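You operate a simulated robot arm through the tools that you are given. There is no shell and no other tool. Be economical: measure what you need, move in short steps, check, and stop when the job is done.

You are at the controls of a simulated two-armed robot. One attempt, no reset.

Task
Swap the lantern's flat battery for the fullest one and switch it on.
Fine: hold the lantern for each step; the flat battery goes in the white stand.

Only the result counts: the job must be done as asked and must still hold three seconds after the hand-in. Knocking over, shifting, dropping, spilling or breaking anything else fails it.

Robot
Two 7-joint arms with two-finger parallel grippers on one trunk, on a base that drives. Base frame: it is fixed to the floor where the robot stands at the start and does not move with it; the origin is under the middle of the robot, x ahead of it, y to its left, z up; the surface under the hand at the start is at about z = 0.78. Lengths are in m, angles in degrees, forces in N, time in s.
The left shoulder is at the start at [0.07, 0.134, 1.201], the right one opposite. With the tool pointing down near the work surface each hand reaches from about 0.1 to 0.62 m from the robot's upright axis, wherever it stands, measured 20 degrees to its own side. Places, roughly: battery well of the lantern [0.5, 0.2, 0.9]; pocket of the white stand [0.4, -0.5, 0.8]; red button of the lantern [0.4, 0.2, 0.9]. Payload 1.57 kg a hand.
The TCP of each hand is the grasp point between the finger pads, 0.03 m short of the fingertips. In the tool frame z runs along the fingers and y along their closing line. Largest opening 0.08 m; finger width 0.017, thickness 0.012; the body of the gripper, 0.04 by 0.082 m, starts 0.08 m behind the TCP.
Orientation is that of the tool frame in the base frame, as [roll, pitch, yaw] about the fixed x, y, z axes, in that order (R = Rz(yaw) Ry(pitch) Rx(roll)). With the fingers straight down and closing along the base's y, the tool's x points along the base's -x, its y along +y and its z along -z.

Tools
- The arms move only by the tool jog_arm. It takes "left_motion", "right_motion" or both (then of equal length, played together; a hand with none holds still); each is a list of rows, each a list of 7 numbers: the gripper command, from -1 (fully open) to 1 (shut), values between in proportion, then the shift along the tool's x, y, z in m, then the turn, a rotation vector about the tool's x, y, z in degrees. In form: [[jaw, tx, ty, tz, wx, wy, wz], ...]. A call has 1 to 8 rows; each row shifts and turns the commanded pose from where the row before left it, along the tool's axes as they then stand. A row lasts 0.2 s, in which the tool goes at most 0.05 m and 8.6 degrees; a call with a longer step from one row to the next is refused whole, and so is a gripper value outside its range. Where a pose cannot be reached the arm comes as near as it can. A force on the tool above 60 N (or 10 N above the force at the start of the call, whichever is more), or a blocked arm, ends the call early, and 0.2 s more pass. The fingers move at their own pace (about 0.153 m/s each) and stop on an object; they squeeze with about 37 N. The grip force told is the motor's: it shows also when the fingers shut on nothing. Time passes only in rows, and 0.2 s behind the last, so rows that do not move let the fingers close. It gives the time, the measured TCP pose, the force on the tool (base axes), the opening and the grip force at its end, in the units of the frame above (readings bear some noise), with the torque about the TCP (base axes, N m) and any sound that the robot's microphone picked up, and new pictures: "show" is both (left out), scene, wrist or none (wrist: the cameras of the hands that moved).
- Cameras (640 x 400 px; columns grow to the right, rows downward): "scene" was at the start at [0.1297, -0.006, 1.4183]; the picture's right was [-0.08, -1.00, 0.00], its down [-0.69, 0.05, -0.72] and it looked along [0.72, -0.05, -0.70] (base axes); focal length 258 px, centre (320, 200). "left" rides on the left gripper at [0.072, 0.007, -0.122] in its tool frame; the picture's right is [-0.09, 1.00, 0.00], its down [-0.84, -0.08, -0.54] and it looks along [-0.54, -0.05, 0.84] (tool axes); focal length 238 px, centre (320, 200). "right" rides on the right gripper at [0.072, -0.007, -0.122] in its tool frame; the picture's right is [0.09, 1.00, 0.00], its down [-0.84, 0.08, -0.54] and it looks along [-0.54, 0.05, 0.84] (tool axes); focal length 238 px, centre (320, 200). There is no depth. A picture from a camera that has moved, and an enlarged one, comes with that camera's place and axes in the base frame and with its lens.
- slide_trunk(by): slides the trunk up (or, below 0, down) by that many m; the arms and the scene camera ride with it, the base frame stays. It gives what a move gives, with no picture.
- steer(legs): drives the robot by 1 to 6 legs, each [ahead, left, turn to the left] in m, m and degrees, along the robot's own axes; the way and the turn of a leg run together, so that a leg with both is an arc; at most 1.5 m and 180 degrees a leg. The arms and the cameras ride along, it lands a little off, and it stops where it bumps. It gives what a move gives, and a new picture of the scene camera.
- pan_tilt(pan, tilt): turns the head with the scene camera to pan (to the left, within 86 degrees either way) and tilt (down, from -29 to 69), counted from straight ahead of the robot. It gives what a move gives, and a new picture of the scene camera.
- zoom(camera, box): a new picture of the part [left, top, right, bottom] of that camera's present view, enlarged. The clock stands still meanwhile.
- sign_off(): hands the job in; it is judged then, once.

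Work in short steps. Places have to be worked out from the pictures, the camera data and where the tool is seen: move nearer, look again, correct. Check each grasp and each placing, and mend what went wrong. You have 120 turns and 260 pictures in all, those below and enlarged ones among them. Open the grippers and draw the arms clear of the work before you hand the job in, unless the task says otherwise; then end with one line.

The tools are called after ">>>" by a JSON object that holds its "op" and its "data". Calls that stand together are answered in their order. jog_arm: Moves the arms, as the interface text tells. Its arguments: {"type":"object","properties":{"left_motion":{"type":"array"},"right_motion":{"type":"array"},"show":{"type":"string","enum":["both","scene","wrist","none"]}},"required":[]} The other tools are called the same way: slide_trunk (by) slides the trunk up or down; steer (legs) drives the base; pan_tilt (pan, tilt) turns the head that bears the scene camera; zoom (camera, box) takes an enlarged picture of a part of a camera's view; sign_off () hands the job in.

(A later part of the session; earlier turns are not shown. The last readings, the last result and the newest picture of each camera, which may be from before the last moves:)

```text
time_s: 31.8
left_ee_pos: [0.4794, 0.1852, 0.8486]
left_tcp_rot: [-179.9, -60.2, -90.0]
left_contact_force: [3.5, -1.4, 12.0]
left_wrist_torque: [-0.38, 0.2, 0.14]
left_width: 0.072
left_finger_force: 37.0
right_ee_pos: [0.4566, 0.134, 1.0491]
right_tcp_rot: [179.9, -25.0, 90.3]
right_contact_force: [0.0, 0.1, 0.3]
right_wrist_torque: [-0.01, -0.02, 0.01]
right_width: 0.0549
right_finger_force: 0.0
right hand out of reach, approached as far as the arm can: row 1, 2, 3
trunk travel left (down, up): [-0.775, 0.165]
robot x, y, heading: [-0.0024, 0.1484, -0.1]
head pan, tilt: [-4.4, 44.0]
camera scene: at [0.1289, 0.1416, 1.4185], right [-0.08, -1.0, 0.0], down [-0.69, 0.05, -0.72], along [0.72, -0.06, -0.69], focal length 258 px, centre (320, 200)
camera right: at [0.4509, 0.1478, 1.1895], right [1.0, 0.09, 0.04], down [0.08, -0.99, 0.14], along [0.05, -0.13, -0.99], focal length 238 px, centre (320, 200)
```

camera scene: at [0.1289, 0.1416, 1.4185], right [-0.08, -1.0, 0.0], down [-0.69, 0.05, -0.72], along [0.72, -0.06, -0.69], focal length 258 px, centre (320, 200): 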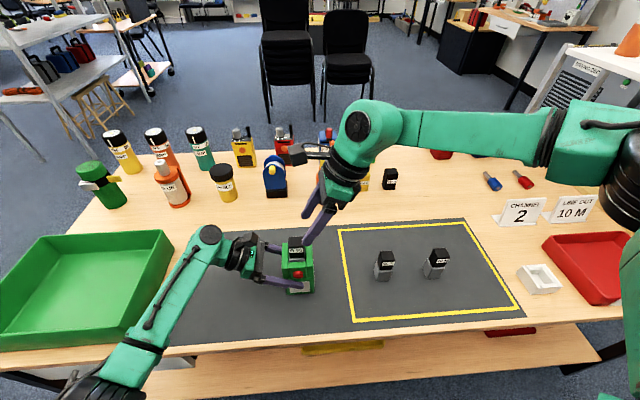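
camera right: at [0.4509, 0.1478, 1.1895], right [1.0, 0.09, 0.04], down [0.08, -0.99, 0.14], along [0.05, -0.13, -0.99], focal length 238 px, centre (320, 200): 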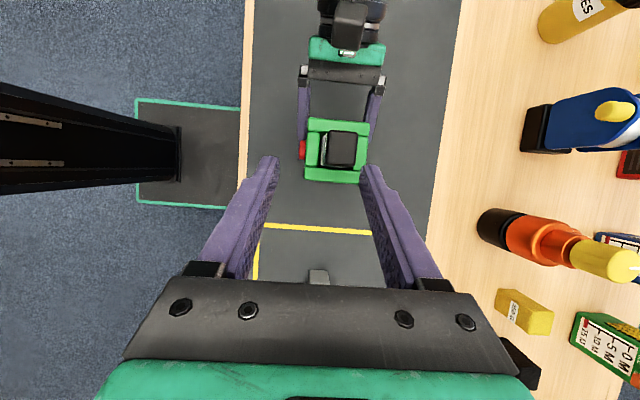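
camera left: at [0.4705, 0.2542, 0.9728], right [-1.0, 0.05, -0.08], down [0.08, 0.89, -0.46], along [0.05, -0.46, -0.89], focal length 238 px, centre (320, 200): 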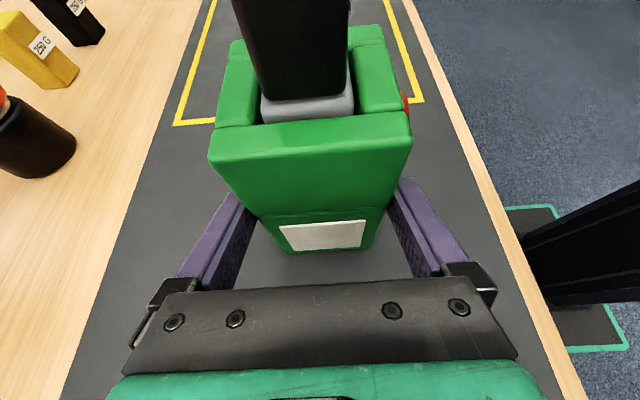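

A 25° tilt is out of reach. I go back to 40° and move just above the battery.

>>> {"op": "jog_arm", "data": {"right_motion": [[-0.375, 0, 0, 0, 0, 7.5, 0], [-0.375, 0, 0, 0, 0, 7.5, 0], [-0.375, -0.0043, 0.0117, 0.0323, 0, 0, 0], [-0.375, -0.0043, 0.0117, 0.0323, 0, 0, 0], [-0.375, 0, 0, 0, 0, 0, 0]]}}

>>> {"op": "zoom", "data": {"camera": "scene", "box": [240, 180, 360, 300]}}

```text
time_s: 33.0
left_ee_pos: [0.4781, 0.1854, 0.8497]
left_tcp_rot: [-179.9, -60.1, -90.1]
left_contact_force: [3.4, 0.0, 14.2]
left_wrist_torque: [-0.24, 0.11, 0.2]
left_width: 0.0718
left_finger_force: 37.0
right_ee_pos: [0.4666, 0.1561, 1.0018]
right_tcp_rot: [179.8, -40.1, 90.3]
right_contact_force: [0.5, 0.0, 0.0]
right_wrist_torque: [0.0, -0.01, 0.0]
right_width: 0.055
right_finger_force: 0.1
right hand out of reach, approached as far as the arm can: row 4
trunk travel left (down, up): [-0.775, 0.165]
robot x, y, heading: [-0.0038, 0.1455, -0.1]
head pan, tilt: [-4.4, 44.0]
camera scene: at [0.1283, 0.142, 1.4185], right [-0.08, -1.0, 0.0], down [-0.69, 0.05, -0.72], along [0.72, -0.06, -0.69], focal length 258 px, centre (320, 200)
camera right: at [0.4607, 0.1324, 1.141], right [1.0, 0.07, 0.06], down [0.08, -0.99, -0.12], along [0.05, 0.13, -0.99], focal length 238 px, centre (320, 200)
```

scene: 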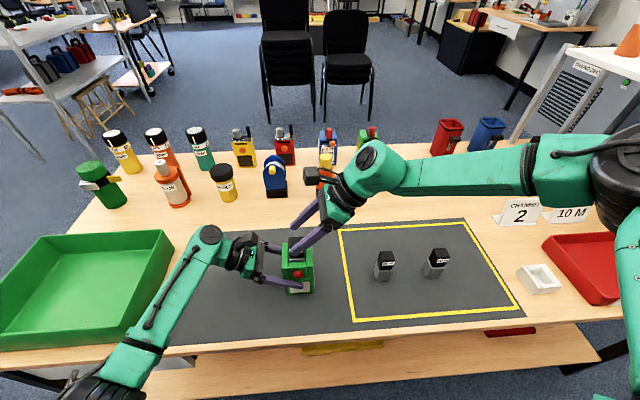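
right: 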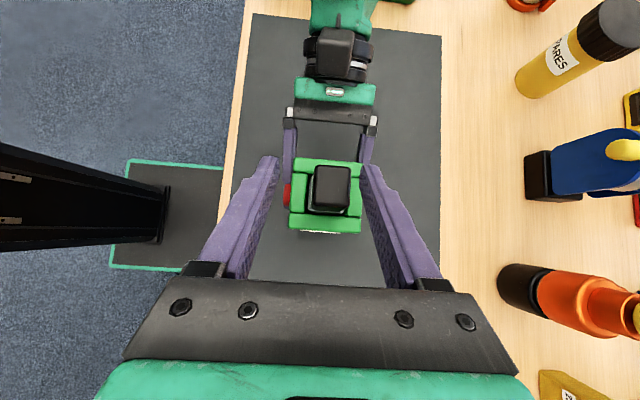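

```text
3.33 times, centred on (300, 240) of scene
camera zoom: at [0.1283, 0.142, 1.4185], right [-0.08, -1.0, 0.0], down [-0.69, 0.05, -0.72], along [0.72, -0.06, -0.69], focal length 861 px, centre (387, 67)
```

zoom: 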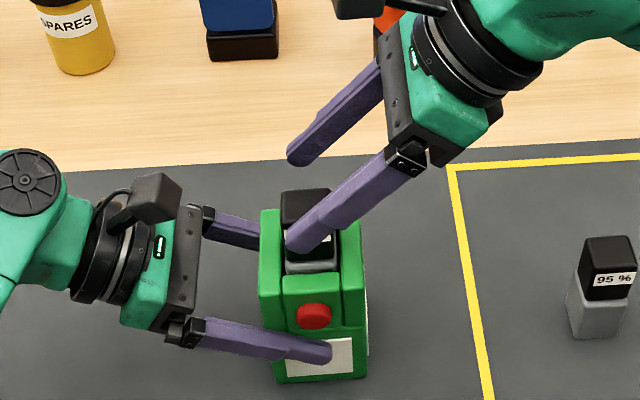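

Close to the battery the arm is again short by about 2 cm. I'll release the lantern, raise the right hand, drive another 6 cm left, and regrasp so both arms have margin.

>>> {"op": "jog_arm", "data": {"left_motion": [[-1, 0, 0, 0, 0, 0, 0], [-1, 0, 0, 0, 0, 0, 0], [-1, 0, 0, -0.03, 0, 0, 0], [-1, 0, 0, -0.035, 0, 0, 0], [-1, 0, 0, -0.035, 0, 0, 0]], "right_motion": [[-0.375, 0.0257, 0, -0.0306, 0, 0, 0], [-0.375, 0.0257, 0, -0.0306, 0, 0, 0], [-0.375, 0, 0, 0, 0, 0, 0], [-0.375, 0, 0, 0, 0, 0, 0], [-0.375, 0, 0, 0, 0, 0, 0]], "show": "none"}}

>>> {"op": "steer", "data": {"legs": [[0, 0.065, 0]]}}

```text
time_s: 34.2
left_ee_pos: [0.4783, 0.2702, 0.8979]
left_tcp_rot: [-180.0, -60.1, -89.9]
left_contact_force: [0.6, -0.1, 0.2]
left_wrist_torque: [0.01, -0.01, 0.0]
left_width: 0.0799
left_finger_force: 0.0
right_ee_pos: [0.4673, 0.1557, 1.0819]
right_tcp_rot: [179.9, -39.9, 90.3]
right_contact_force: [0.1, -0.1, 0.4]
right_wrist_torque: [-0.03, 0.02, 0.0]
right_width: 0.0549
right_finger_force: 0.0
trunk travel left (down, up): [-0.775, 0.165]
robot x, y, heading: [-0.0004, 0.1485, 0.0]
head pan, tilt: [-4.4, 44.0]
```

```text
time_s: 35.1
left_ee_pos: [0.4795, 0.3313, 0.8978]
left_tcp_rot: [-180.0, -59.9, -90.0]
left_contact_force: [0.1, -0.4, 0.7]
left_wrist_torque: [0.04, -0.02, -0.01]
left_width: 0.08
left_finger_force: 0.0
right_ee_pos: [0.4671, 0.2172, 1.0815]
right_tcp_rot: [179.9, -40.3, 90.2]
right_contact_force: [0.0, -0.9, 0.1]
right_wrist_torque: [0.03, 0.03, 0.0]
right_width: 0.0548
right_finger_force: 0.1
trunk travel left (down, up): [-0.775, 0.165]
robot x, y, heading: [-0.0023, 0.2128, -0.0]
head pan, tilt: [-4.4, 44.0]
camera scene: at [0.1298, 0.2023, 1.4183], right [-0.08, -1.0, 0.0], down [-0.69, 0.06, -0.72], along [0.72, -0.05, -0.7], focal length 258 px, centre (320, 200)
```

scene: 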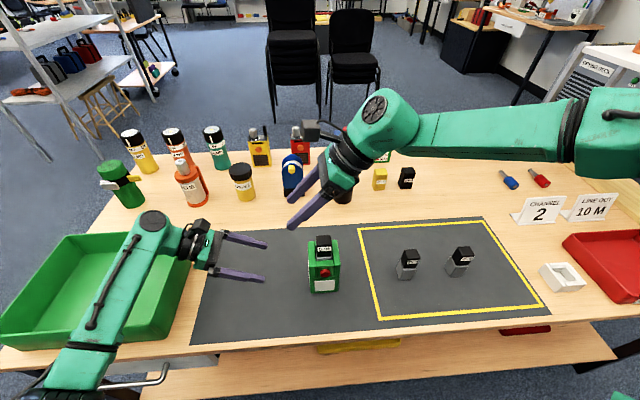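

I bring the left hand back onto the approach line and check.

>>> {"op": "jog_arm", "data": {"left_motion": [[-1, 0.0164, 0, 0.025, 0, 0, 0], [-1, 0.0164, 0, 0.025, 0, 0, 0], [-1, 0, 0, 0, 0, 0, 0]], "right_motion": [[-0.375, 0, 0, 0, 0, -7.5, 0], [-0.375, 0, 0, 0, 0, -7.5, 0], [-0.375, 0, 0, 0, 0, 0, 0]], "show": "wrist"}}

```text
time_s: 36.0
left_ee_pos: [0.4782, 0.2751, 0.9022]
left_tcp_rot: [180.0, -60.1, -90.1]
left_contact_force: [-1.0, -0.4, -0.1]
left_wrist_torque: [-0.01, 0.0, 0.03]
left_width: 0.0801
left_finger_force: 0.1
right_ee_pos: [0.4608, 0.2119, 1.0814]
right_tcp_rot: [179.8, -25.0, 90.2]
right_contact_force: [0.0, 0.7, -0.8]
right_wrist_torque: [0.04, -0.02, 0.0]
right_width: 0.0552
right_finger_force: 0.2
right hand out of reach, approached as far as the arm can: row 2
trunk travel left (down, up): [-0.775, 0.165]
robot x, y, heading: [0.0016, 0.2141, -0.1]
head pan, tilt: [-4.4, 44.0]
camera right: at [0.4543, 0.2253, 1.2229], right [1.0, 0.08, 0.04], down [0.08, -0.99, 0.14], along [0.05, -0.13, -0.99], focal length 238 px, centre (320, 200)
camera left: at [0.4706, 0.3454, 1.0253], right [-1.0, 0.05, -0.08], down [0.08, 0.89, -0.46], along [0.05, -0.46, -0.89], focal length 238 px, centre (320, 200)
```

right: 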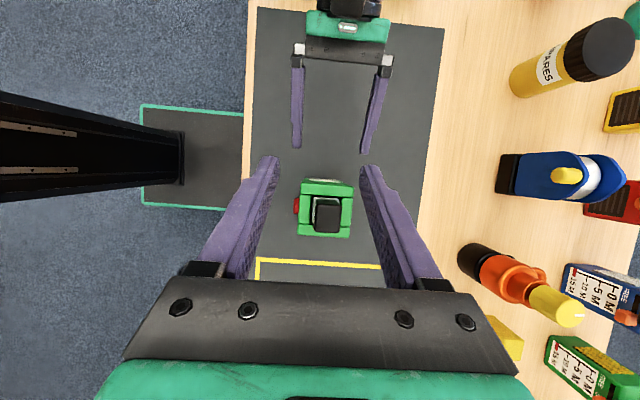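
left: 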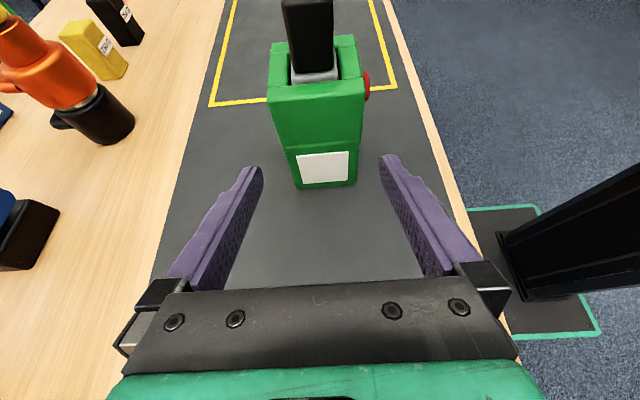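

The left hand is aligned. Before closing, I test whether the right hand reaches a spot just above the battery at 25° tilt.

>>> {"op": "jog_arm", "data": {"right_motion": [[-0.375, -0.0365, 0.0095, 0.0272, 0, 0, 0], [-0.375, -0.0365, 0.0095, 0.0272, 0, 0, 0], [-0.375, 0, 0, 0, 0, 0, 0]], "show": "wrist"}}

```text
time_s: 36.8
left_ee_pos: [0.4775, 0.2756, 0.9026]
left_tcp_rot: [-180.0, -60.1, -90.0]
left_contact_force: [0.7, -0.1, -0.1]
left_wrist_torque: [0.01, -0.02, 0.0]
left_width: 0.0802
left_finger_force: 0.1
right_ee_pos: [0.4784, 0.1678, 1.0023]
right_tcp_rot: [179.9, -24.9, 90.2]
right_contact_force: [0.4, -0.9, -0.2]
right_wrist_torque: [-0.01, 0.01, 0.02]
right_width: 0.0548
right_finger_force: 0.1
trunk travel left (down, up): [-0.775, 0.165]
robot x, y, heading: [-0.0006, 0.2134, -0.0]
head pan, tilt: [-4.4, 44.0]
camera right: at [0.4734, 0.1808, 1.1428], right [1.0, 0.09, 0.04], down [0.08, -0.99, 0.14], along [0.05, -0.13, -0.99], focal length 238 px, centre (320, 200)
```

right: 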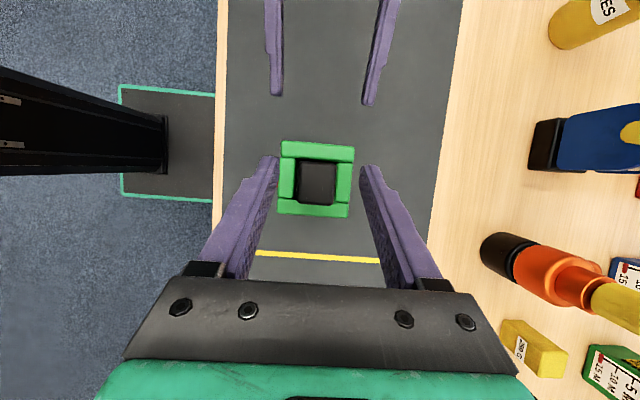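

It reaches. Now the left hand advances and closes on the lantern while the right one waits above.

>>> {"op": "jog_arm", "data": {"left_motion": [[-1, 0, -0.001, 0.026, 0, 0, 0], [-1, 0, 0, 0.026, 0, 0, 0], [-1, 0, 0, 0.026, 0, 0, 0], [-1, 0, 0, 0.026, 0, 0, 0], [0, 0, 0, 0, 0, 0, 0], [1, 0, 0, 0, 0, 0, 0], [1, 0, 0, 0, 0, 0, 0], [1, 0, 0, 0, 0, 0, 0]], "show": "none"}}

>>> {"op": "jog_arm", "data": {"right_motion": [[-0.375, -0.0127, 0.001, 0.0272, 0, 0, 0], [-0.375, -0.0127, 0.0, 0.0272, 0, 0, 0], [-0.375, 0, 0, 0, 0, 0, 0]], "show": "both"}}

>>> {"op": "zoom", "data": {"camera": "scene", "box": [260, 200, 380, 300]}}

```text
time_s: 38.5
left_ee_pos: [0.4806, 0.1835, 0.851]
left_tcp_rot: [-179.9, -60.1, -90.1]
left_contact_force: [0.1, -1.8, 3.9]
left_wrist_torque: [-0.1, 0.16, 0.04]
left_width: 0.0721
left_finger_force: 36.8
right_ee_pos: [0.4791, 0.1666, 1.0024]
right_tcp_rot: [179.9, -25.1, 90.2]
right_contact_force: [0.0, 0.8, 0.5]
right_wrist_torque: [-0.03, 0.03, -0.01]
right_width: 0.055
right_finger_force: 0.1
trunk travel left (down, up): [-0.775, 0.165]
robot x, y, heading: [0.0002, 0.2104, -0.0]
head pan, tilt: [-4.4, 44.0]
```

```text
time_s: 39.4
left_ee_pos: [0.481, 0.1845, 0.8507]
left_tcp_rot: [179.9, -60.1, -90.0]
left_contact_force: [2.0, -2.2, 4.8]
left_wrist_torque: [-0.36, 0.24, 0.16]
left_width: 0.072
left_finger_force: 36.7
right_ee_pos: [0.4694, 0.1547, 0.9487]
right_tcp_rot: [179.9, -25.1, 90.1]
right_contact_force: [-1.4, -0.2, 0.3]
right_wrist_torque: [0.01, 0.05, 0.0]
right_width: 0.0548
right_finger_force: 0.1
right hand out of reach, approached as far as the arm can: row 1, 2
trunk travel left (down, up): [-0.775, 0.165]
robot x, y, heading: [-0.0007, 0.2143, -0.0]
head pan, tilt: [-4.4, 44.0]
camera scene: at [0.1294, 0.2059, 1.4184], right [-0.08, -1.0, 0.0], down [-0.69, 0.05, -0.72], along [0.72, -0.06, -0.69], focal length 258 px, centre (320, 200)
camera right: at [0.4625, 0.1687, 1.0895], right [1.0, 0.09, 0.04], down [0.08, -0.99, 0.14], along [0.05, -0.13, -0.99], focal length 238 px, centre (320, 200)
```

scene: 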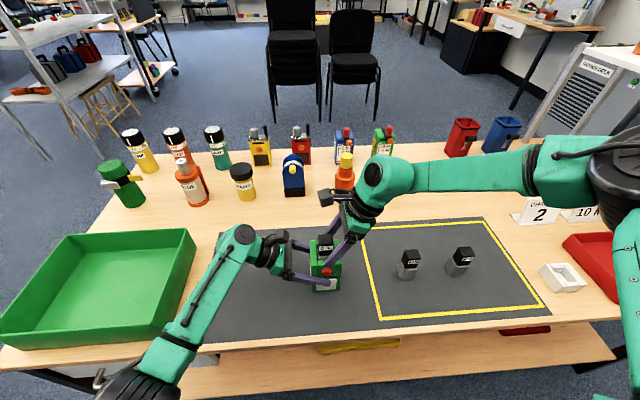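
right: 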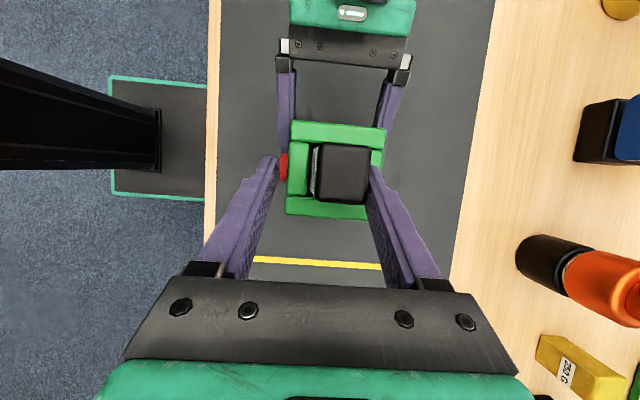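

```text
4.00 times, centred on (320, 250) of scene
camera zoom: at [0.1294, 0.2059, 1.4184], right [-0.08, -1.0, 0.0], down [-0.69, 0.05, -0.72], along [0.72, -0.06, -0.69], focal length 1034 px, centre (320, 0)
```

zoom: 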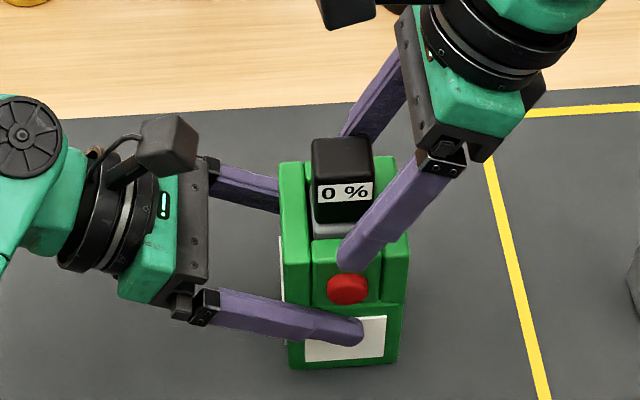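

Reach shrinks with depth, so I raise 3 cm and tilt back to 40°. That should now allow the final position with this base placement.

>>> {"op": "jog_arm", "data": {"right_motion": [[-0.375, 0.0127, 0, -0.0272, 0, 0, 0], [-0.375, 0, 0, 0, 0, 7.5, 0], [-0.375, 0, 0, 0, 0, 7.5, 0], [-0.375, 0, 0.01, 0, 0, 0, 0], [-0.375, -0.0119, 0.0, 0.0344, 0, 0, 0], [-0.375, 0, 0, 0, 0, 0, 0]], "show": "wrist"}}

>>> {"op": "zoom", "data": {"camera": "scene", "box": [260, 200, 380, 300]}}

```text
time_s: 40.8
left_ee_pos: [0.4805, 0.1846, 0.851]
left_tcp_rot: [-179.9, -60.1, -90.1]
left_contact_force: [-0.5, 2.1, 6.5]
left_wrist_torque: [-0.07, 0.45, -0.07]
left_width: 0.072
left_finger_force: 36.8
right_ee_pos: [0.4754, 0.1678, 0.947]
right_tcp_rot: [179.8, -39.9, 90.2]
right_contact_force: [-0.1, 0.1, -0.4]
right_wrist_torque: [-0.01, 0.01, 0.0]
right_width: 0.0549
right_finger_force: 0.1
trunk travel left (down, up): [-0.775, 0.165]
robot x, y, heading: [0.0028, 0.2136, -0.1]
head pan, tilt: [-4.4, 44.0]
camera right: at [0.47, 0.1448, 1.0867], right [1.0, 0.07, 0.06], down [0.08, -0.99, -0.12], along [0.05, 0.13, -0.99], focal length 238 px, centre (320, 200)
```

right: 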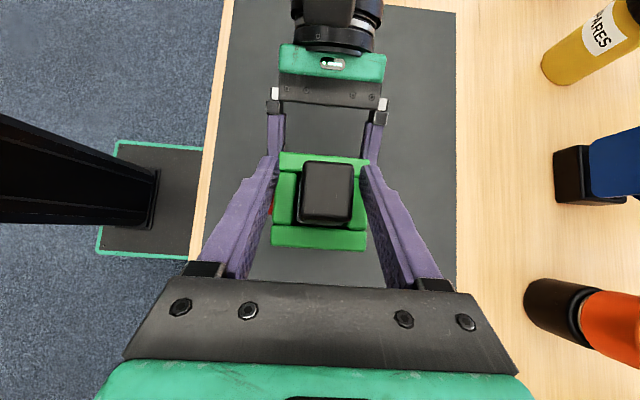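

```text
4.00 times, centred on (320, 250) of scene
camera zoom: at [0.1284, 0.2069, 1.4185], right [-0.08, -1.0, 0.0], down [-0.69, 0.05, -0.72], along [0.72, -0.06, -0.69], focal length 1034 px, centre (320, 0)
```

zoom: 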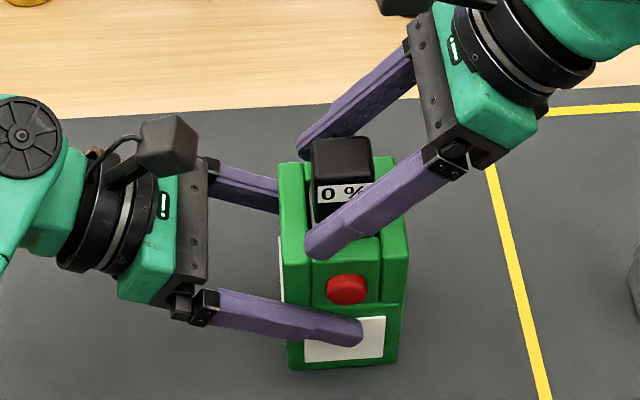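

The fingers straddle the battery. I shift 4.5 mm in x, go down 5 mm, and close.

>>> {"op": "jog_arm", "data": {"right_motion": [[-0.375, -0.0032, 0.0045, 0.0038, 0, 0, 0], [0.1, 0, 0, 0, 0, 0, 0], [1, 0, 0, 0, 0, 0, 0], [1, 0, 0, 0, 0, 0, 0], [1, 0, 0, 0, 0, 0, 0]], "show": "wrist"}}

>>> {"op": "zoom", "data": {"camera": "scene", "box": [260, 200, 380, 300]}}

```text
time_s: 42.0
left_ee_pos: [0.4788, 0.1836, 0.8502]
left_tcp_rot: [180.0, -60.0, -90.1]
left_contact_force: [-19.6, 3.7, 11.5]
left_wrist_torque: [0.23, -0.85, -0.24]
left_width: 0.0718
left_finger_force: 36.7
right_ee_pos: [0.4768, 0.1665, 0.9469]
right_tcp_rot: [179.5, -40.0, 90.2]
right_contact_force: [20.6, -1.7, -3.0]
right_wrist_torque: [-0.22, -0.62, -0.18]
right_width: 0.0295
right_finger_force: 37.0
right hand out of reach, approached as far as the arm can: row 1
trunk travel left (down, up): [-0.775, 0.165]
robot x, y, heading: [0.0012, 0.2146, -0.1]
head pan, tilt: [-4.4, 44.0]
camera right: at [0.471, 0.1443, 1.0873], right [1.0, 0.07, 0.07], down [0.08, -0.99, -0.12], along [0.06, 0.13, -0.99], focal length 238 px, centre (320, 200)
```

right: 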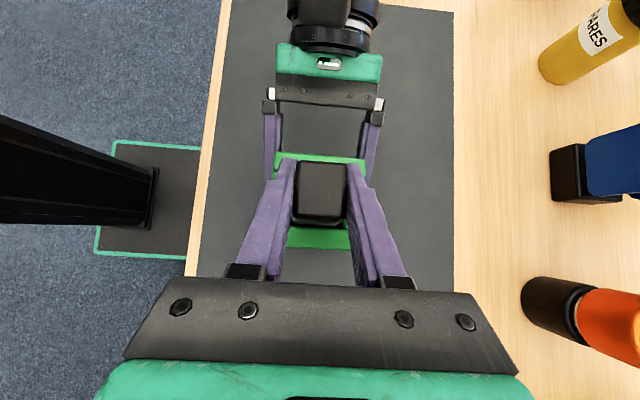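

```text
4.00 times, centred on (320, 250) of scene
camera zoom: at [0.1285, 0.2069, 1.4185], right [-0.08, -1.0, 0.0], down [-0.69, 0.05, -0.72], along [0.72, -0.06, -0.69], focal length 1034 px, centre (320, 0)
```

zoom: 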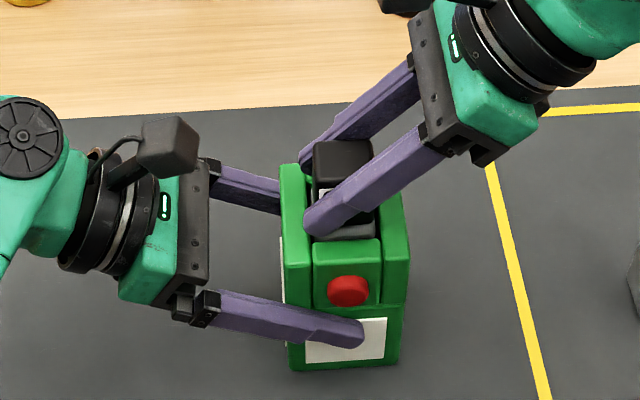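

The battery is gripped at 29.5 mm, but there is a 20 N side load because the right hand sits 3–4 mm short in x. I ease it by drawing the lantern 3 mm toward the robot with the left hand.

>>> {"op": "jog_arm", "data": {"left_motion": [[1, 0, 0.0015, 0, 0, 0, 0], [1, 0, 0.0015, 0, 0, 0, 0], [1, 0, 0, 0, 0, 0, 0]], "show": "none"}}

```text
time_s: 42.8
left_ee_pos: [0.4772, 0.1844, 0.8502]
left_tcp_rot: [-179.8, -60.1, -90.0]
left_contact_force: [-6.0, 2.2, 10.7]
left_wrist_torque: [-0.33, -0.54, 0.23]
left_width: 0.0716
left_finger_force: 36.5
right_ee_pos: [0.4761, 0.1678, 0.9473]
right_tcp_rot: [179.7, -40.0, 90.2]
right_contact_force: [14.1, -4.0, 7.3]
right_wrist_torque: [-0.59, -0.62, -0.19]
right_width: 0.0293
right_finger_force: 36.7
trunk travel left (down, up): [-0.775, 0.165]
robot x, y, heading: [-0.001, 0.21, 0.0]
head pan, tilt: [-4.4, 44.0]
```

Now I pull straight up in small steps, starting with 16 mm.

>>> {"op": "jog_arm", "data": {"right_motion": [[1, 0.0026, 0, -0.0031, 0, 0, 0], [1, 0.0026, 0, -0.0031, 0, 0, 0], [1, 0.0026, 0, -0.0031, 0, 0, 0], [1, 0.0026, 0, -0.0031, 0, 0, 0], [1, 0, 0, 0, 0, 0, 0]], "show": "wrist"}}

>>> {"op": "zoom", "data": {"camera": "scene", "box": [260, 200, 380, 300]}}

```text
time_s: 44.0
left_ee_pos: [0.4769, 0.1846, 0.8498]
left_tcp_rot: [-179.9, -60.1, -90.0]
left_contact_force: [0.6, -1.8, 9.0]
left_wrist_torque: [-0.4, 0.35, 0.13]
left_width: 0.072
left_finger_force: 37.1
right_ee_pos: [0.4757, 0.1682, 0.9628]
right_tcp_rot: [179.9, -40.2, 90.3]
right_contact_force: [-0.3, 0.7, -1.5]
right_wrist_torque: [-0.01, 0.02, 0.0]
right_width: 0.0295
right_finger_force: 37.0
trunk travel left (down, up): [-0.775, 0.165]
robot x, y, heading: [0.0022, 0.2105, -0.3]
head pan, tilt: [-4.4, 44.0]
camera right: at [0.4698, 0.1445, 1.1027], right [1.0, 0.07, 0.06], down [0.08, -0.99, -0.12], along [0.05, 0.13, -0.99], focal length 238 px, centre (320, 200)
```

right: 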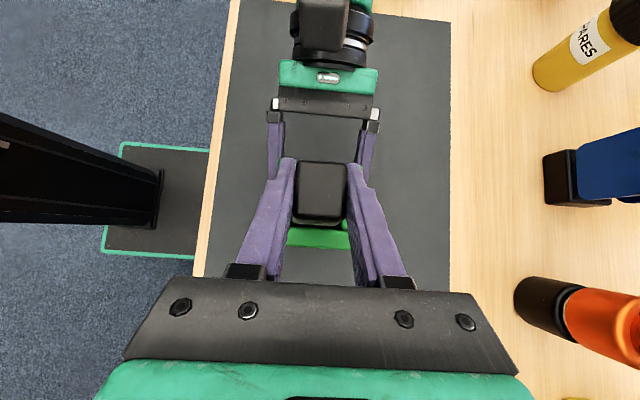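

```text
4.00 times, centred on (320, 250) of scene
camera zoom: at [0.1287, 0.2061, 1.4184], right [-0.08, -1.0, 0.0], down [-0.69, 0.05, -0.72], along [0.72, -0.06, -0.69], focal length 1034 px, centre (320, 0)
```

zoom: 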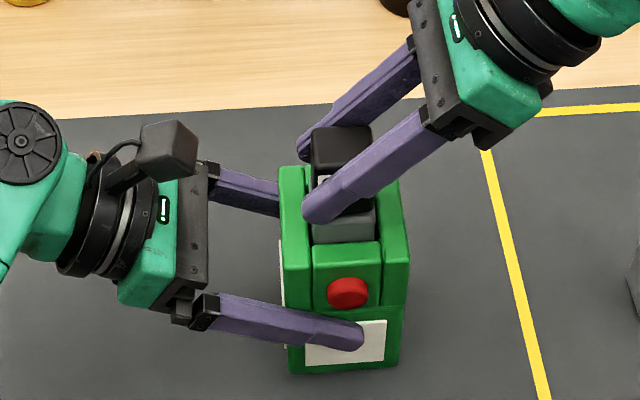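

The battery is sliding out freely and upright. I lift another 0.1 m.

>>> {"op": "jog_arm", "data": {"right_motion": [[1, 0.0129, 0, -0.0153, 0, 0, 0], [1, 0.0129, 0, -0.0153, 0, 0, 0], [1, 0.0129, 0, -0.0153, 0, 0, 0], [1, 0.0129, 0, -0.0153, 0, 0, 0], [1, 0.0129, 0, -0.0153, 0, 0, 0], [1, 0, 0, 0, 0, 0, 0]]}}

>>> {"op": "zoom", "data": {"camera": "scene", "box": [260, 160, 420, 300]}}

>>> {"op": "zoom", "data": {"camera": "left", "box": [180, 0, 440, 260]}}

```text
time_s: 45.4
left_ee_pos: [0.4765, 0.1843, 0.8501]
left_tcp_rot: [-179.9, -60.0, -90.1]
left_contact_force: [3.7, -0.6, 10.6]
left_wrist_torque: [-0.33, 0.26, 0.1]
left_width: 0.0719
left_finger_force: 36.9
right_ee_pos: [0.4766, 0.1693, 1.0637]
right_tcp_rot: [179.9, -40.0, 90.1]
right_contact_force: [0.4, 0.2, -2.3]
right_wrist_torque: [0.01, 0.03, -0.02]
right_width: 0.0294
right_finger_force: 36.7
trunk travel left (down, up): [-0.775, 0.165]
robot x, y, heading: [-0.0002, 0.2165, 0.2]
head pan, tilt: [-4.4, 44.0]
camera scene: at [0.1291, 0.2062, 1.4184], right [-0.08, -1.0, 0.0], down [-0.69, 0.05, -0.72], along [0.72, -0.06, -0.69], focal length 258 px, centre (320, 200)
camera right: at [0.4701, 0.1455, 1.2028], right [1.0, 0.07, 0.06], down [0.08, -0.99, -0.12], along [0.05, 0.13, -0.99], focal length 238 px, centre (320, 200)
```

scene: 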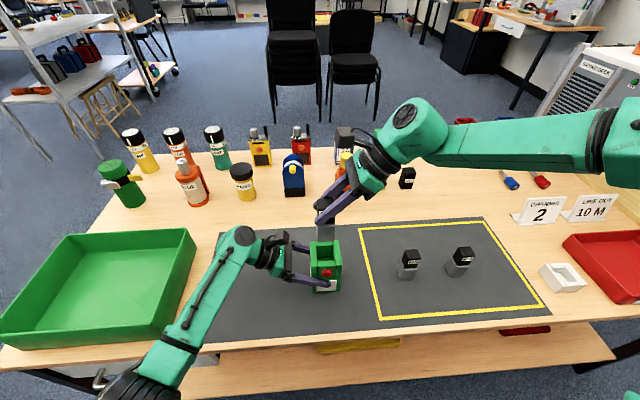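
right: 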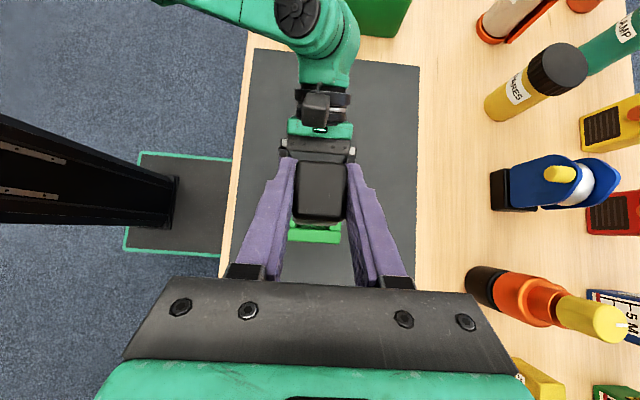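

```text
2.86 times, centred on (340, 230) of scene
camera zoom: at [0.1291, 0.2062, 1.4184], right [-0.08, -1.0, 0.0], down [-0.69, 0.05, -0.72], along [0.72, -0.06, -0.69], focal length 738 px, centre (263, 114)
```

zoom: 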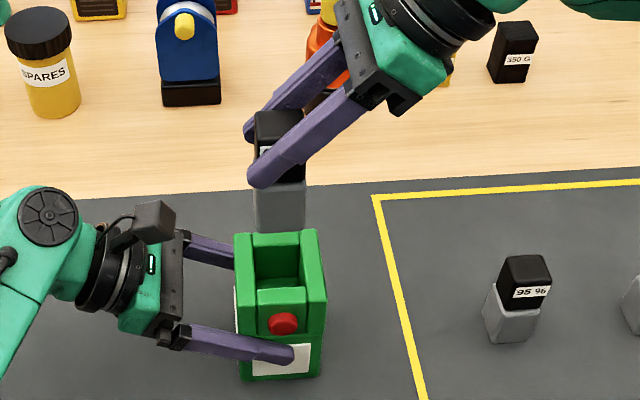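

```text
1.54 times, centred on (310, 130) of left
camera zoom: at [0.4688, 0.2533, 0.974], right [-1.0, 0.05, -0.08], down [0.08, 0.89, -0.45], along [0.05, -0.46, -0.89], focal length 367 px, centre (335, 308)
```

zoom: 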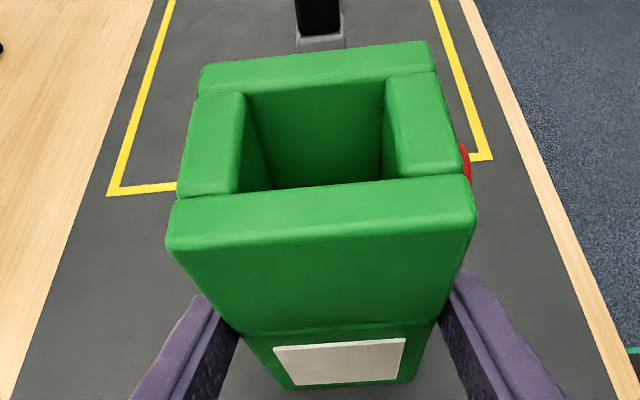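

The flat battery is out and the lantern is undisturbed. I release the lantern, retreat and raise the left hand clear, and then drive right to the stand.

>>> {"op": "jog_arm", "data": {"left_motion": [[-1, 0, 0, 0, 0, 0, 0], [-1, 0, 0, 0, 0, 0, 0], [-1, 0, 0, -0.03, 0, 0, 0], [-1, 0, 0, -0.04, 0, 0, 0], [-1, 0, 0, -0.04, 0, 0, 0], [-1, 0, 0, -0.04, 0, 0, 0]], "show": "none"}}

>>> {"op": "jog_arm", "data": {"left_motion": [[-1, 0.0368, 0, -0.0212, 0, 0, 0], [-1, 0.0368, 0, -0.0212, 0, 0, 0], [-1, 0.0368, 0, -0.0212, 0, 0, 0], [-1, 0.0368, 0, -0.0212, 0, 0, 0], [-1, 0, 0, 0, 0, 0, 0]], "show": "scene"}}

```text
time_s: 46.8
left_ee_pos: [0.4764, 0.3147, 0.9237]
left_tcp_rot: [-179.9, -60.1, -90.1]
left_contact_force: [-0.6, -0.1, -0.1]
left_wrist_torque: [0.02, -0.02, -0.01]
left_width: 0.0799
left_finger_force: 0.1
right_ee_pos: [0.4759, 0.1702, 1.0618]
right_tcp_rot: [179.9, -40.0, 90.2]
right_contact_force: [-0.8, 0.0, -1.1]
right_wrist_torque: [-0.01, 0.01, 0.04]
right_width: 0.0294
right_finger_force: 37.1
trunk travel left (down, up): [-0.775, 0.165]
robot x, y, heading: [0.0011, 0.2126, -0.1]
head pan, tilt: [-4.4, 44.0]
```

```text
time_s: 48.0
left_ee_pos: [0.478, 0.3131, 1.0944]
left_tcp_rot: [179.9, -60.1, -89.9]
left_contact_force: [-0.1, -0.5, 0.1]
left_wrist_torque: [0.0, -0.04, 0.01]
left_width: 0.0801
left_finger_force: 0.0
right_ee_pos: [0.4758, 0.1694, 1.0628]
right_tcp_rot: [-180.0, -40.0, 90.2]
right_contact_force: [0.0, -0.5, -0.7]
right_wrist_torque: [0.01, -0.04, 0.0]
right_width: 0.0295
right_finger_force: 37.1
trunk travel left (down, up): [-0.775, 0.165]
robot x, y, heading: [-0.0028, 0.2139, -0.2]
head pan, tilt: [-4.4, 44.0]
camera scene: at [0.1302, 0.2064, 1.4183], right [-0.08, -1.0, 0.0], down [-0.69, 0.05, -0.72], along [0.72, -0.06, -0.7], focal length 258 px, centre (320, 200)
```

scene: 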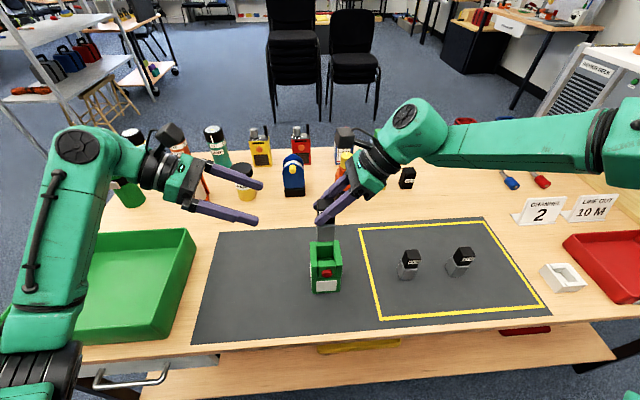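

I drive right 0.38 m; the battery's bottom is at about z 0.97, above everything on its path.

>>> {"op": "steer", "data": {"legs": [[0, -0.38, 0]]}}

```text
time_s: 50.4
left_ee_pos: [0.4782, -0.0638, 1.0957]
left_tcp_rot: [179.9, -60.1, -90.0]
left_contact_force: [-0.3, 0.8, 0.3]
left_wrist_torque: [0.04, 0.02, -0.01]
left_width: 0.0801
left_finger_force: 0.0
right_ee_pos: [0.475, -0.2086, 1.0625]
right_tcp_rot: [180.0, -40.0, 90.0]
right_contact_force: [0.6, 0.6, -1.6]
right_wrist_torque: [-0.01, 0.01, 0.0]
right_width: 0.0295
right_finger_force: 36.7
trunk travel left (down, up): [-0.775, 0.165]
robot x, y, heading: [-0.0012, -0.1664, 0.0]
head pan, tilt: [-4.4, 44.0]
camera scene: at [0.1295, -0.1708, 1.4183], right [-0.08, -1.0, 0.0], down [-0.69, 0.05, -0.72], along [0.72, -0.06, -0.7], focal length 258 px, centre (320, 200)
```

scene: 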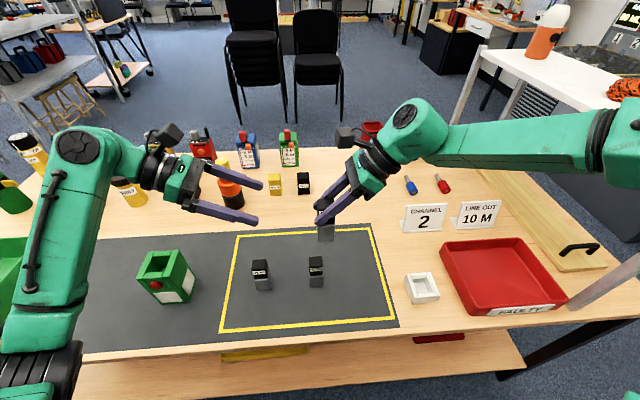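

I move the right hand, keeping the same tilt, over to above the stand at about (0.429, -0.453).

>>> {"op": "jog_arm", "data": {"right_motion": [[1, -0.0312, -0.0077, -0.0262, 0, 0, 0], [1, -0.0312, -0.0077, -0.0262, 0, 0, 0], [1, -0.0312, -0.0077, -0.0262, 0, 0, 0], [1, -0.0312, -0.0077, -0.0262, 0, 0, 0], [1, -0.0312, -0.0077, -0.0262, 0, 0, 0], [1, -0.0312, -0.0077, -0.0262, 0, 0, 0], [1, 0, 0, 0, 0, 0, 0]]}}

```text
time_s: 52.0
left_ee_pos: [0.4772, -0.0637, 1.0946]
left_tcp_rot: [179.9, -60.2, -90.0]
left_contact_force: [-0.5, -0.3, -0.7]
left_wrist_torque: [-0.05, 0.01, 0.01]
left_width: 0.0801
left_finger_force: 0.1
right_ee_pos: [0.4284, -0.4519, 1.0626]
right_tcp_rot: [180.0, -40.0, 90.1]
right_contact_force: [0.0, -0.1, -0.8]
right_wrist_torque: [-0.04, -0.03, -0.01]
right_width: 0.0295
right_finger_force: 37.0
trunk travel left (down, up): [-0.775, 0.165]
robot x, y, heading: [-0.0023, -0.1652, -0.2]
head pan, tilt: [-4.4, 44.0]
camera scene: at [0.1297, -0.1714, 1.4183], right [-0.08, -1.0, 0.0], down [-0.69, 0.05, -0.72], along [0.72, -0.06, -0.7], focal length 258 px, centre (320, 200)
camera right: at [0.424, -0.4761, 1.202], right [1.0, 0.07, 0.06], down [0.08, -0.99, -0.12], along [0.05, 0.13, -0.99], focal length 238 px, centre (320, 200)
```

scene: 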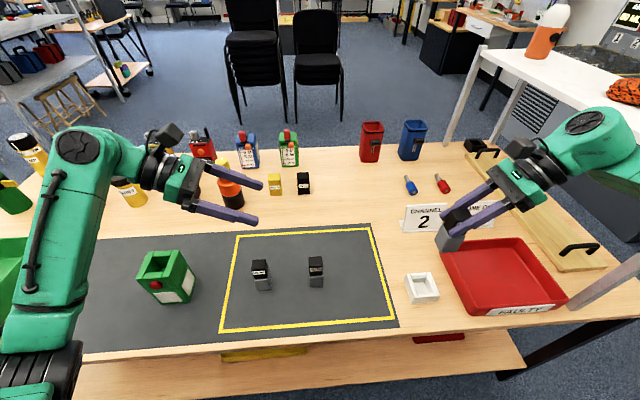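
right: 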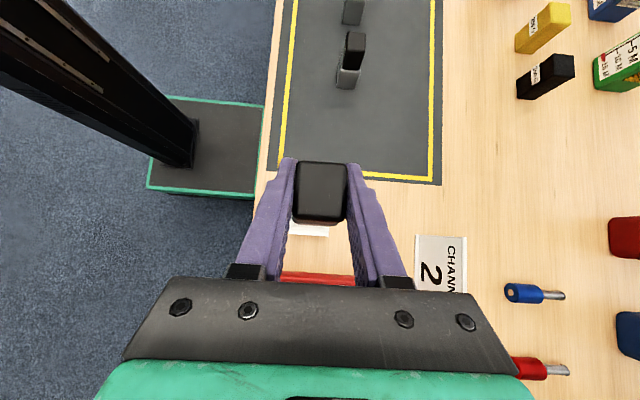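

I'll measure the stand and the held battery from the scene camera at this base position.

>>> {"op": "zoom", "data": {"camera": "scene", "box": [385, 250, 465, 310]}}

>>> {"op": "zoom", "data": {"camera": "scene", "box": [410, 170, 530, 270]}}

```text
6.67 times, centred on (425, 280) of scene
camera zoom: at [0.1297, -0.1714, 1.4183], right [-0.08, -1.0, 0.0], down [-0.69, 0.05, -0.72], along [0.72, -0.06, -0.7], focal length 1723 px, centre (-380, -333)
```

zoom: 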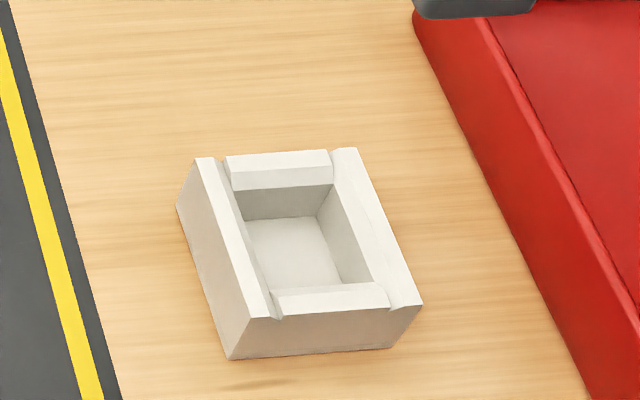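

```text
4.00 times, centred on (470, 220) of scene
camera zoom: at [0.1297, -0.1714, 1.4183], right [-0.08, -1.0, 0.0], down [-0.69, 0.05, -0.72], along [0.72, -0.06, -0.7], focal length 1034 px, centre (-280, 120)
```

zoom: 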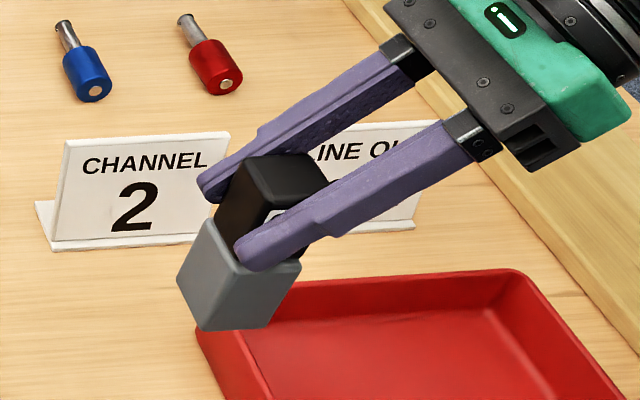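

The stand's centre is (0.429, -0.452) with its rim at about z 0.813, and the battery hangs vertical over it. I descend to just above the rim.

>>> {"op": "jog_arm", "data": {"right_motion": [[1, -0.0284, 0, 0.0339, 0, 0, 0], [1, -0.0284, 0, 0.0339, 0, 0, 0], [1, -0.0284, 0, 0.0339, 0, 0, 0], [1, 0, 0, 0, 0, 0, 0]]}}

>>> {"op": "zoom", "data": {"camera": "scene", "box": [385, 230, 485, 310]}}

```text
time_s: 53.0
left_ee_pos: [0.4769, -0.0627, 1.0961]
left_tcp_rot: [-180.0, -59.9, -90.0]
left_contact_force: [0.2, 0.8, 0.5]
left_wrist_torque: [0.01, -0.01, 0.02]
left_width: 0.0801
left_finger_force: 0.0
right_ee_pos: [0.4277, -0.4545, 0.9294]
right_tcp_rot: [179.8, -40.0, 90.3]
right_contact_force: [-1.1, 0.2, -1.4]
right_wrist_torque: [0.0, -0.02, 0.0]
right_width: 0.0296
right_finger_force: 36.8
trunk travel left (down, up): [-0.775, 0.165]
robot x, y, heading: [0.0018, -0.1661, -0.1]
head pan, tilt: [-4.4, 44.0]
camera scene: at [0.129, -0.1722, 1.4184], right [-0.08, -1.0, 0.0], down [-0.69, 0.05, -0.72], along [0.72, -0.06, -0.7], focal length 258 px, centre (320, 200)
camera right: at [0.4225, -0.4774, 1.0691], right [1.0, 0.07, 0.06], down [0.08, -0.99, -0.12], along [0.05, 0.13, -0.99], focal length 238 px, centre (320, 200)
```

scene: 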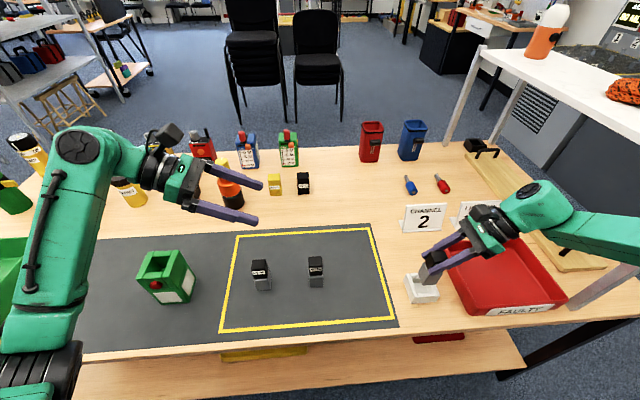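
right: 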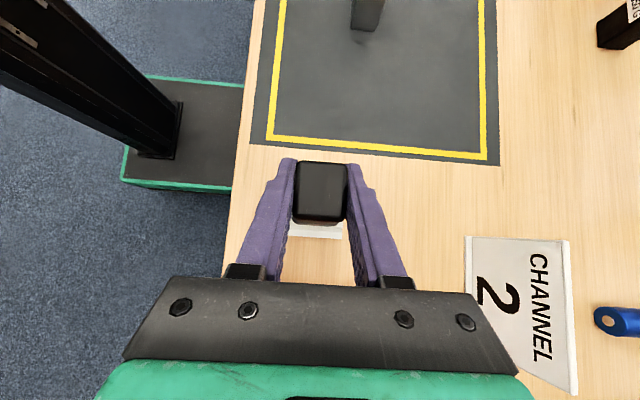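

```text
5.00 times, centred on (435, 270) of scene
camera zoom: at [0.129, -0.1722, 1.4184], right [-0.08, -1.0, 0.0], down [-0.69, 0.05, -0.72], along [0.72, -0.06, -0.7], focal length 1292 px, centre (-255, -150)
```

zoom: 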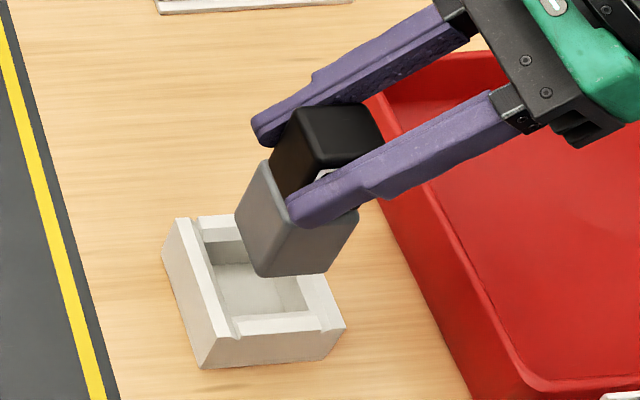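

The battery's bottom is at z 0.845 and y -0.4545, so I correct y by +2.5 mm. Then I lower it 4 cm gently into the pocket.

>>> {"op": "jog_arm", "data": {"right_motion": [[1, 0.0019, 0.0008, 0.0016, 0, 0, 0], [1, -0.0064, 0, 0.0077, 0, 0, 0], [1, -0.0064, 0, 0.0077, 0, 0, 0], [1, -0.0064, 0, 0.0077, 0, 0, 0], [1, -0.0064, 0, 0.0077, 0, 0, 0], [1, 0, 0, 0, 0, 0, 0]], "show": "none"}}

>>> {"op": "zoom", "data": {"camera": "scene", "box": [385, 230, 485, 310]}}

```text
time_s: 54.4
left_ee_pos: [0.4766, -0.0624, 1.0948]
left_tcp_rot: [-179.9, -60.1, -90.1]
left_contact_force: [-0.8, -0.4, 0.3]
left_wrist_torque: [0.04, 0.0, -0.02]
left_width: 0.08
left_finger_force: 0.0
right_ee_pos: [0.4302, -0.4518, 0.8902]
right_tcp_rot: [-180.0, -39.9, 90.2]
right_contact_force: [0.3, 0.3, -0.5]
right_wrist_torque: [-0.02, -0.01, -0.04]
right_width: 0.0294
right_finger_force: 37.3
trunk travel left (down, up): [-0.775, 0.165]
robot x, y, heading: [-0.0027, -0.1656, -0.2]
head pan, tilt: [-4.4, 44.0]
```

```text
5.00 times, centred on (435, 270) of scene
camera zoom: at [0.1292, -0.1723, 1.4183], right [-0.08, -1.0, 0.0], down [-0.69, 0.05, -0.72], along [0.72, -0.06, -0.7], focal length 1292 px, centre (-255, -150)
```

zoom: 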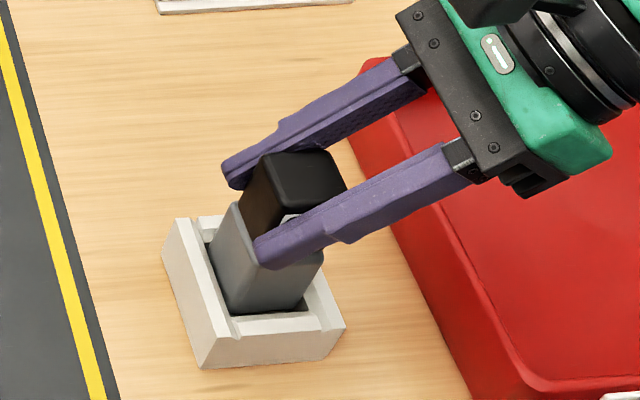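

It is entering the pocket cleanly. I lower another 15 mm and watch the force.

>>> {"op": "jog_arm", "data": {"right_motion": [[1, -0.0032, 0, 0.0038, 0, 0, 0], [1, -0.0032, 0, 0.0038, 0, 0, 0], [1, -0.0032, 0, 0.0038, 0, 0, 0], [1, 0, 0, 0, 0, 0, 0]], "show": "none"}}

>>> {"op": "zoom", "data": {"camera": "scene", "box": [385, 230, 485, 310]}}

```text
time_s: 55.4
left_ee_pos: [0.4778, -0.0647, 1.0948]
left_tcp_rot: [-180.0, -60.0, -90.0]
left_contact_force: [-0.1, 0.2, -0.3]
left_wrist_torque: [-0.01, 0.0, 0.01]
left_width: 0.0798
left_finger_force: 0.0
right_ee_pos: [0.4301, -0.4514, 0.8761]
right_tcp_rot: [179.9, -40.1, 90.1]
right_contact_force: [-1.2, 0.5, -1.5]
right_wrist_torque: [-0.01, 0.06, -0.02]
right_width: 0.0294
right_finger_force: 37.4
trunk travel left (down, up): [-0.775, 0.165]
robot x, y, heading: [-0.0003, -0.1692, -0.2]
head pan, tilt: [-4.4, 44.0]
```

```text
5.00 times, centred on (435, 270) of scene
camera zoom: at [0.1291, -0.1722, 1.4183], right [-0.08, -1.0, 0.0], down [-0.69, 0.05, -0.72], along [0.72, -0.06, -0.7], focal length 1292 px, centre (-255, -150)
```

zoom: 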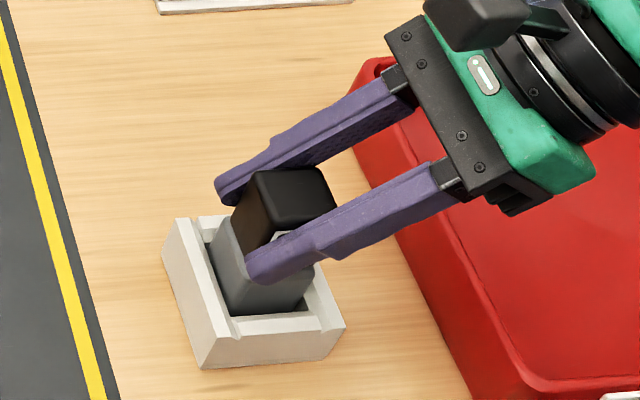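

There is still no contact, so I go down 6 mm more in small steps.

>>> {"op": "jog_arm", "data": {"right_motion": [[1, -0.0013, 0, 0.0015, 0, 0, 0], [1, -0.0013, 0, 0.0015, 0, 0, 0], [1, -0.0013, 0, 0.0015, 0, 0, 0], [1, 0, 0, 0, 0, 0, 0]], "show": "none"}}

```text
time_s: 56.4
left_ee_pos: [0.4747, -0.0618, 1.0962]
left_tcp_rot: [-179.7, -60.1, -90.2]
left_contact_force: [0.2, 0.7, 0.1]
left_wrist_torque: [-0.01, 0.03, -0.01]
left_width: 0.0801
left_finger_force: 0.1
right_ee_pos: [0.4299, -0.45, 0.872]
right_tcp_rot: [179.4, -40.1, 90.4]
right_contact_force: [3.0, -4.6, 25.4]
right_wrist_torque: [-0.2, 0.03, -0.04]
right_width: 0.0298
right_finger_force: 37.3
trunk travel left (down, up): [-0.775, 0.165]
robot x, y, heading: [0.0001, -0.1667, 0.1]
head pan, tilt: [-4.4, 44.0]
```

It has bottomed out at 25 N. I ease up about 1.5 mm, open, and withdraw upward.

>>> {"op": "jog_arm", "data": {"right_motion": [[1, 0.001, 0, -0.0012, 0, 0, 0], [0.3, 0, 0, 0, 0, 0, 0], [-0.375, 0, 0, 0, 0, 0, 0], [-0.375, 0, 0, 0, 0, 0, 0], [-0.375, 0, 0, -0.03, 0, 0, 0], [-0.375, 0, 0, -0.04, 0, 0, 0], [-0.375, 0.0257, 0, -0.0306, 0, 0, 0], [-0.375, 0.0257, 0, -0.0306, 0, 0, 0]], "show": "both"}}

>>> {"op": "zoom", "data": {"camera": "scene", "box": [385, 230, 485, 310]}}

```text
time_s: 58.1
left_ee_pos: [0.4767, -0.0638, 1.0954]
left_tcp_rot: [179.9, -60.1, -90.1]
left_contact_force: [0.4, 0.0, 0.4]
left_wrist_torque: [0.03, -0.02, 0.03]
left_width: 0.0802
left_finger_force: 0.1
right_ee_pos: [0.4296, -0.4947, 1.004]
right_tcp_rot: [179.9, -40.1, 90.1]
right_contact_force: [0.1, -0.6, -0.2]
right_wrist_torque: [-0.01, -0.03, -0.03]
right_width: 0.0548
right_finger_force: 0.1
trunk travel left (down, up): [-0.775, 0.165]
robot x, y, heading: [-0.0, -0.166, 0.1]
head pan, tilt: [-4.4, 44.0]
camera scene: at [0.1283, -0.1717, 1.4184], right [-0.08, -1.0, 0.0], down [-0.69, 0.05, -0.72], along [0.72, -0.06, -0.69], focal length 258 px, centre (320, 200)
camera right: at [0.4235, -0.5182, 1.1441], right [1.0, 0.07, 0.06], down [0.08, -0.99, -0.12], along [0.05, 0.13, -0.99], focal length 238 px, centre (320, 200)
```

scene: 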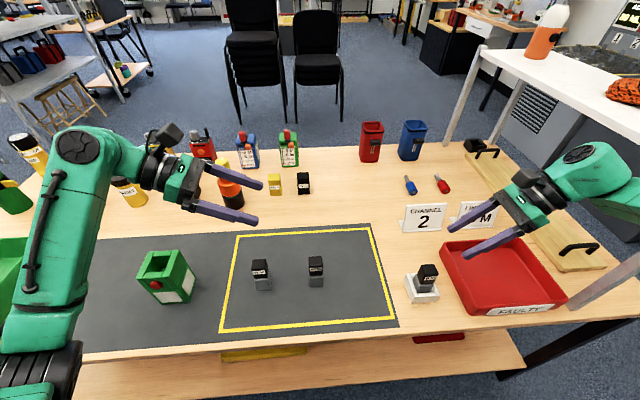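
right: 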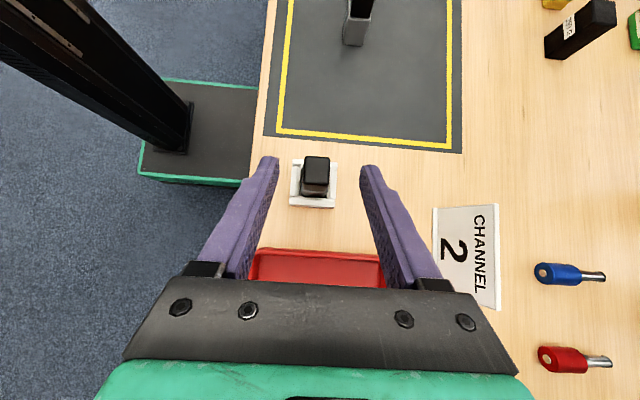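

```text
5.00 times, centred on (435, 270) of scene
camera zoom: at [0.1283, -0.1717, 1.4184], right [-0.08, -1.0, 0.0], down [-0.69, 0.05, -0.72], along [0.72, -0.06, -0.69], focal length 1292 px, centre (-255, -150)
```

zoom: 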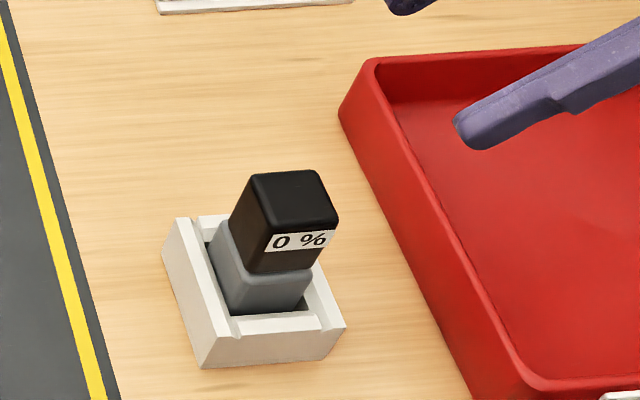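

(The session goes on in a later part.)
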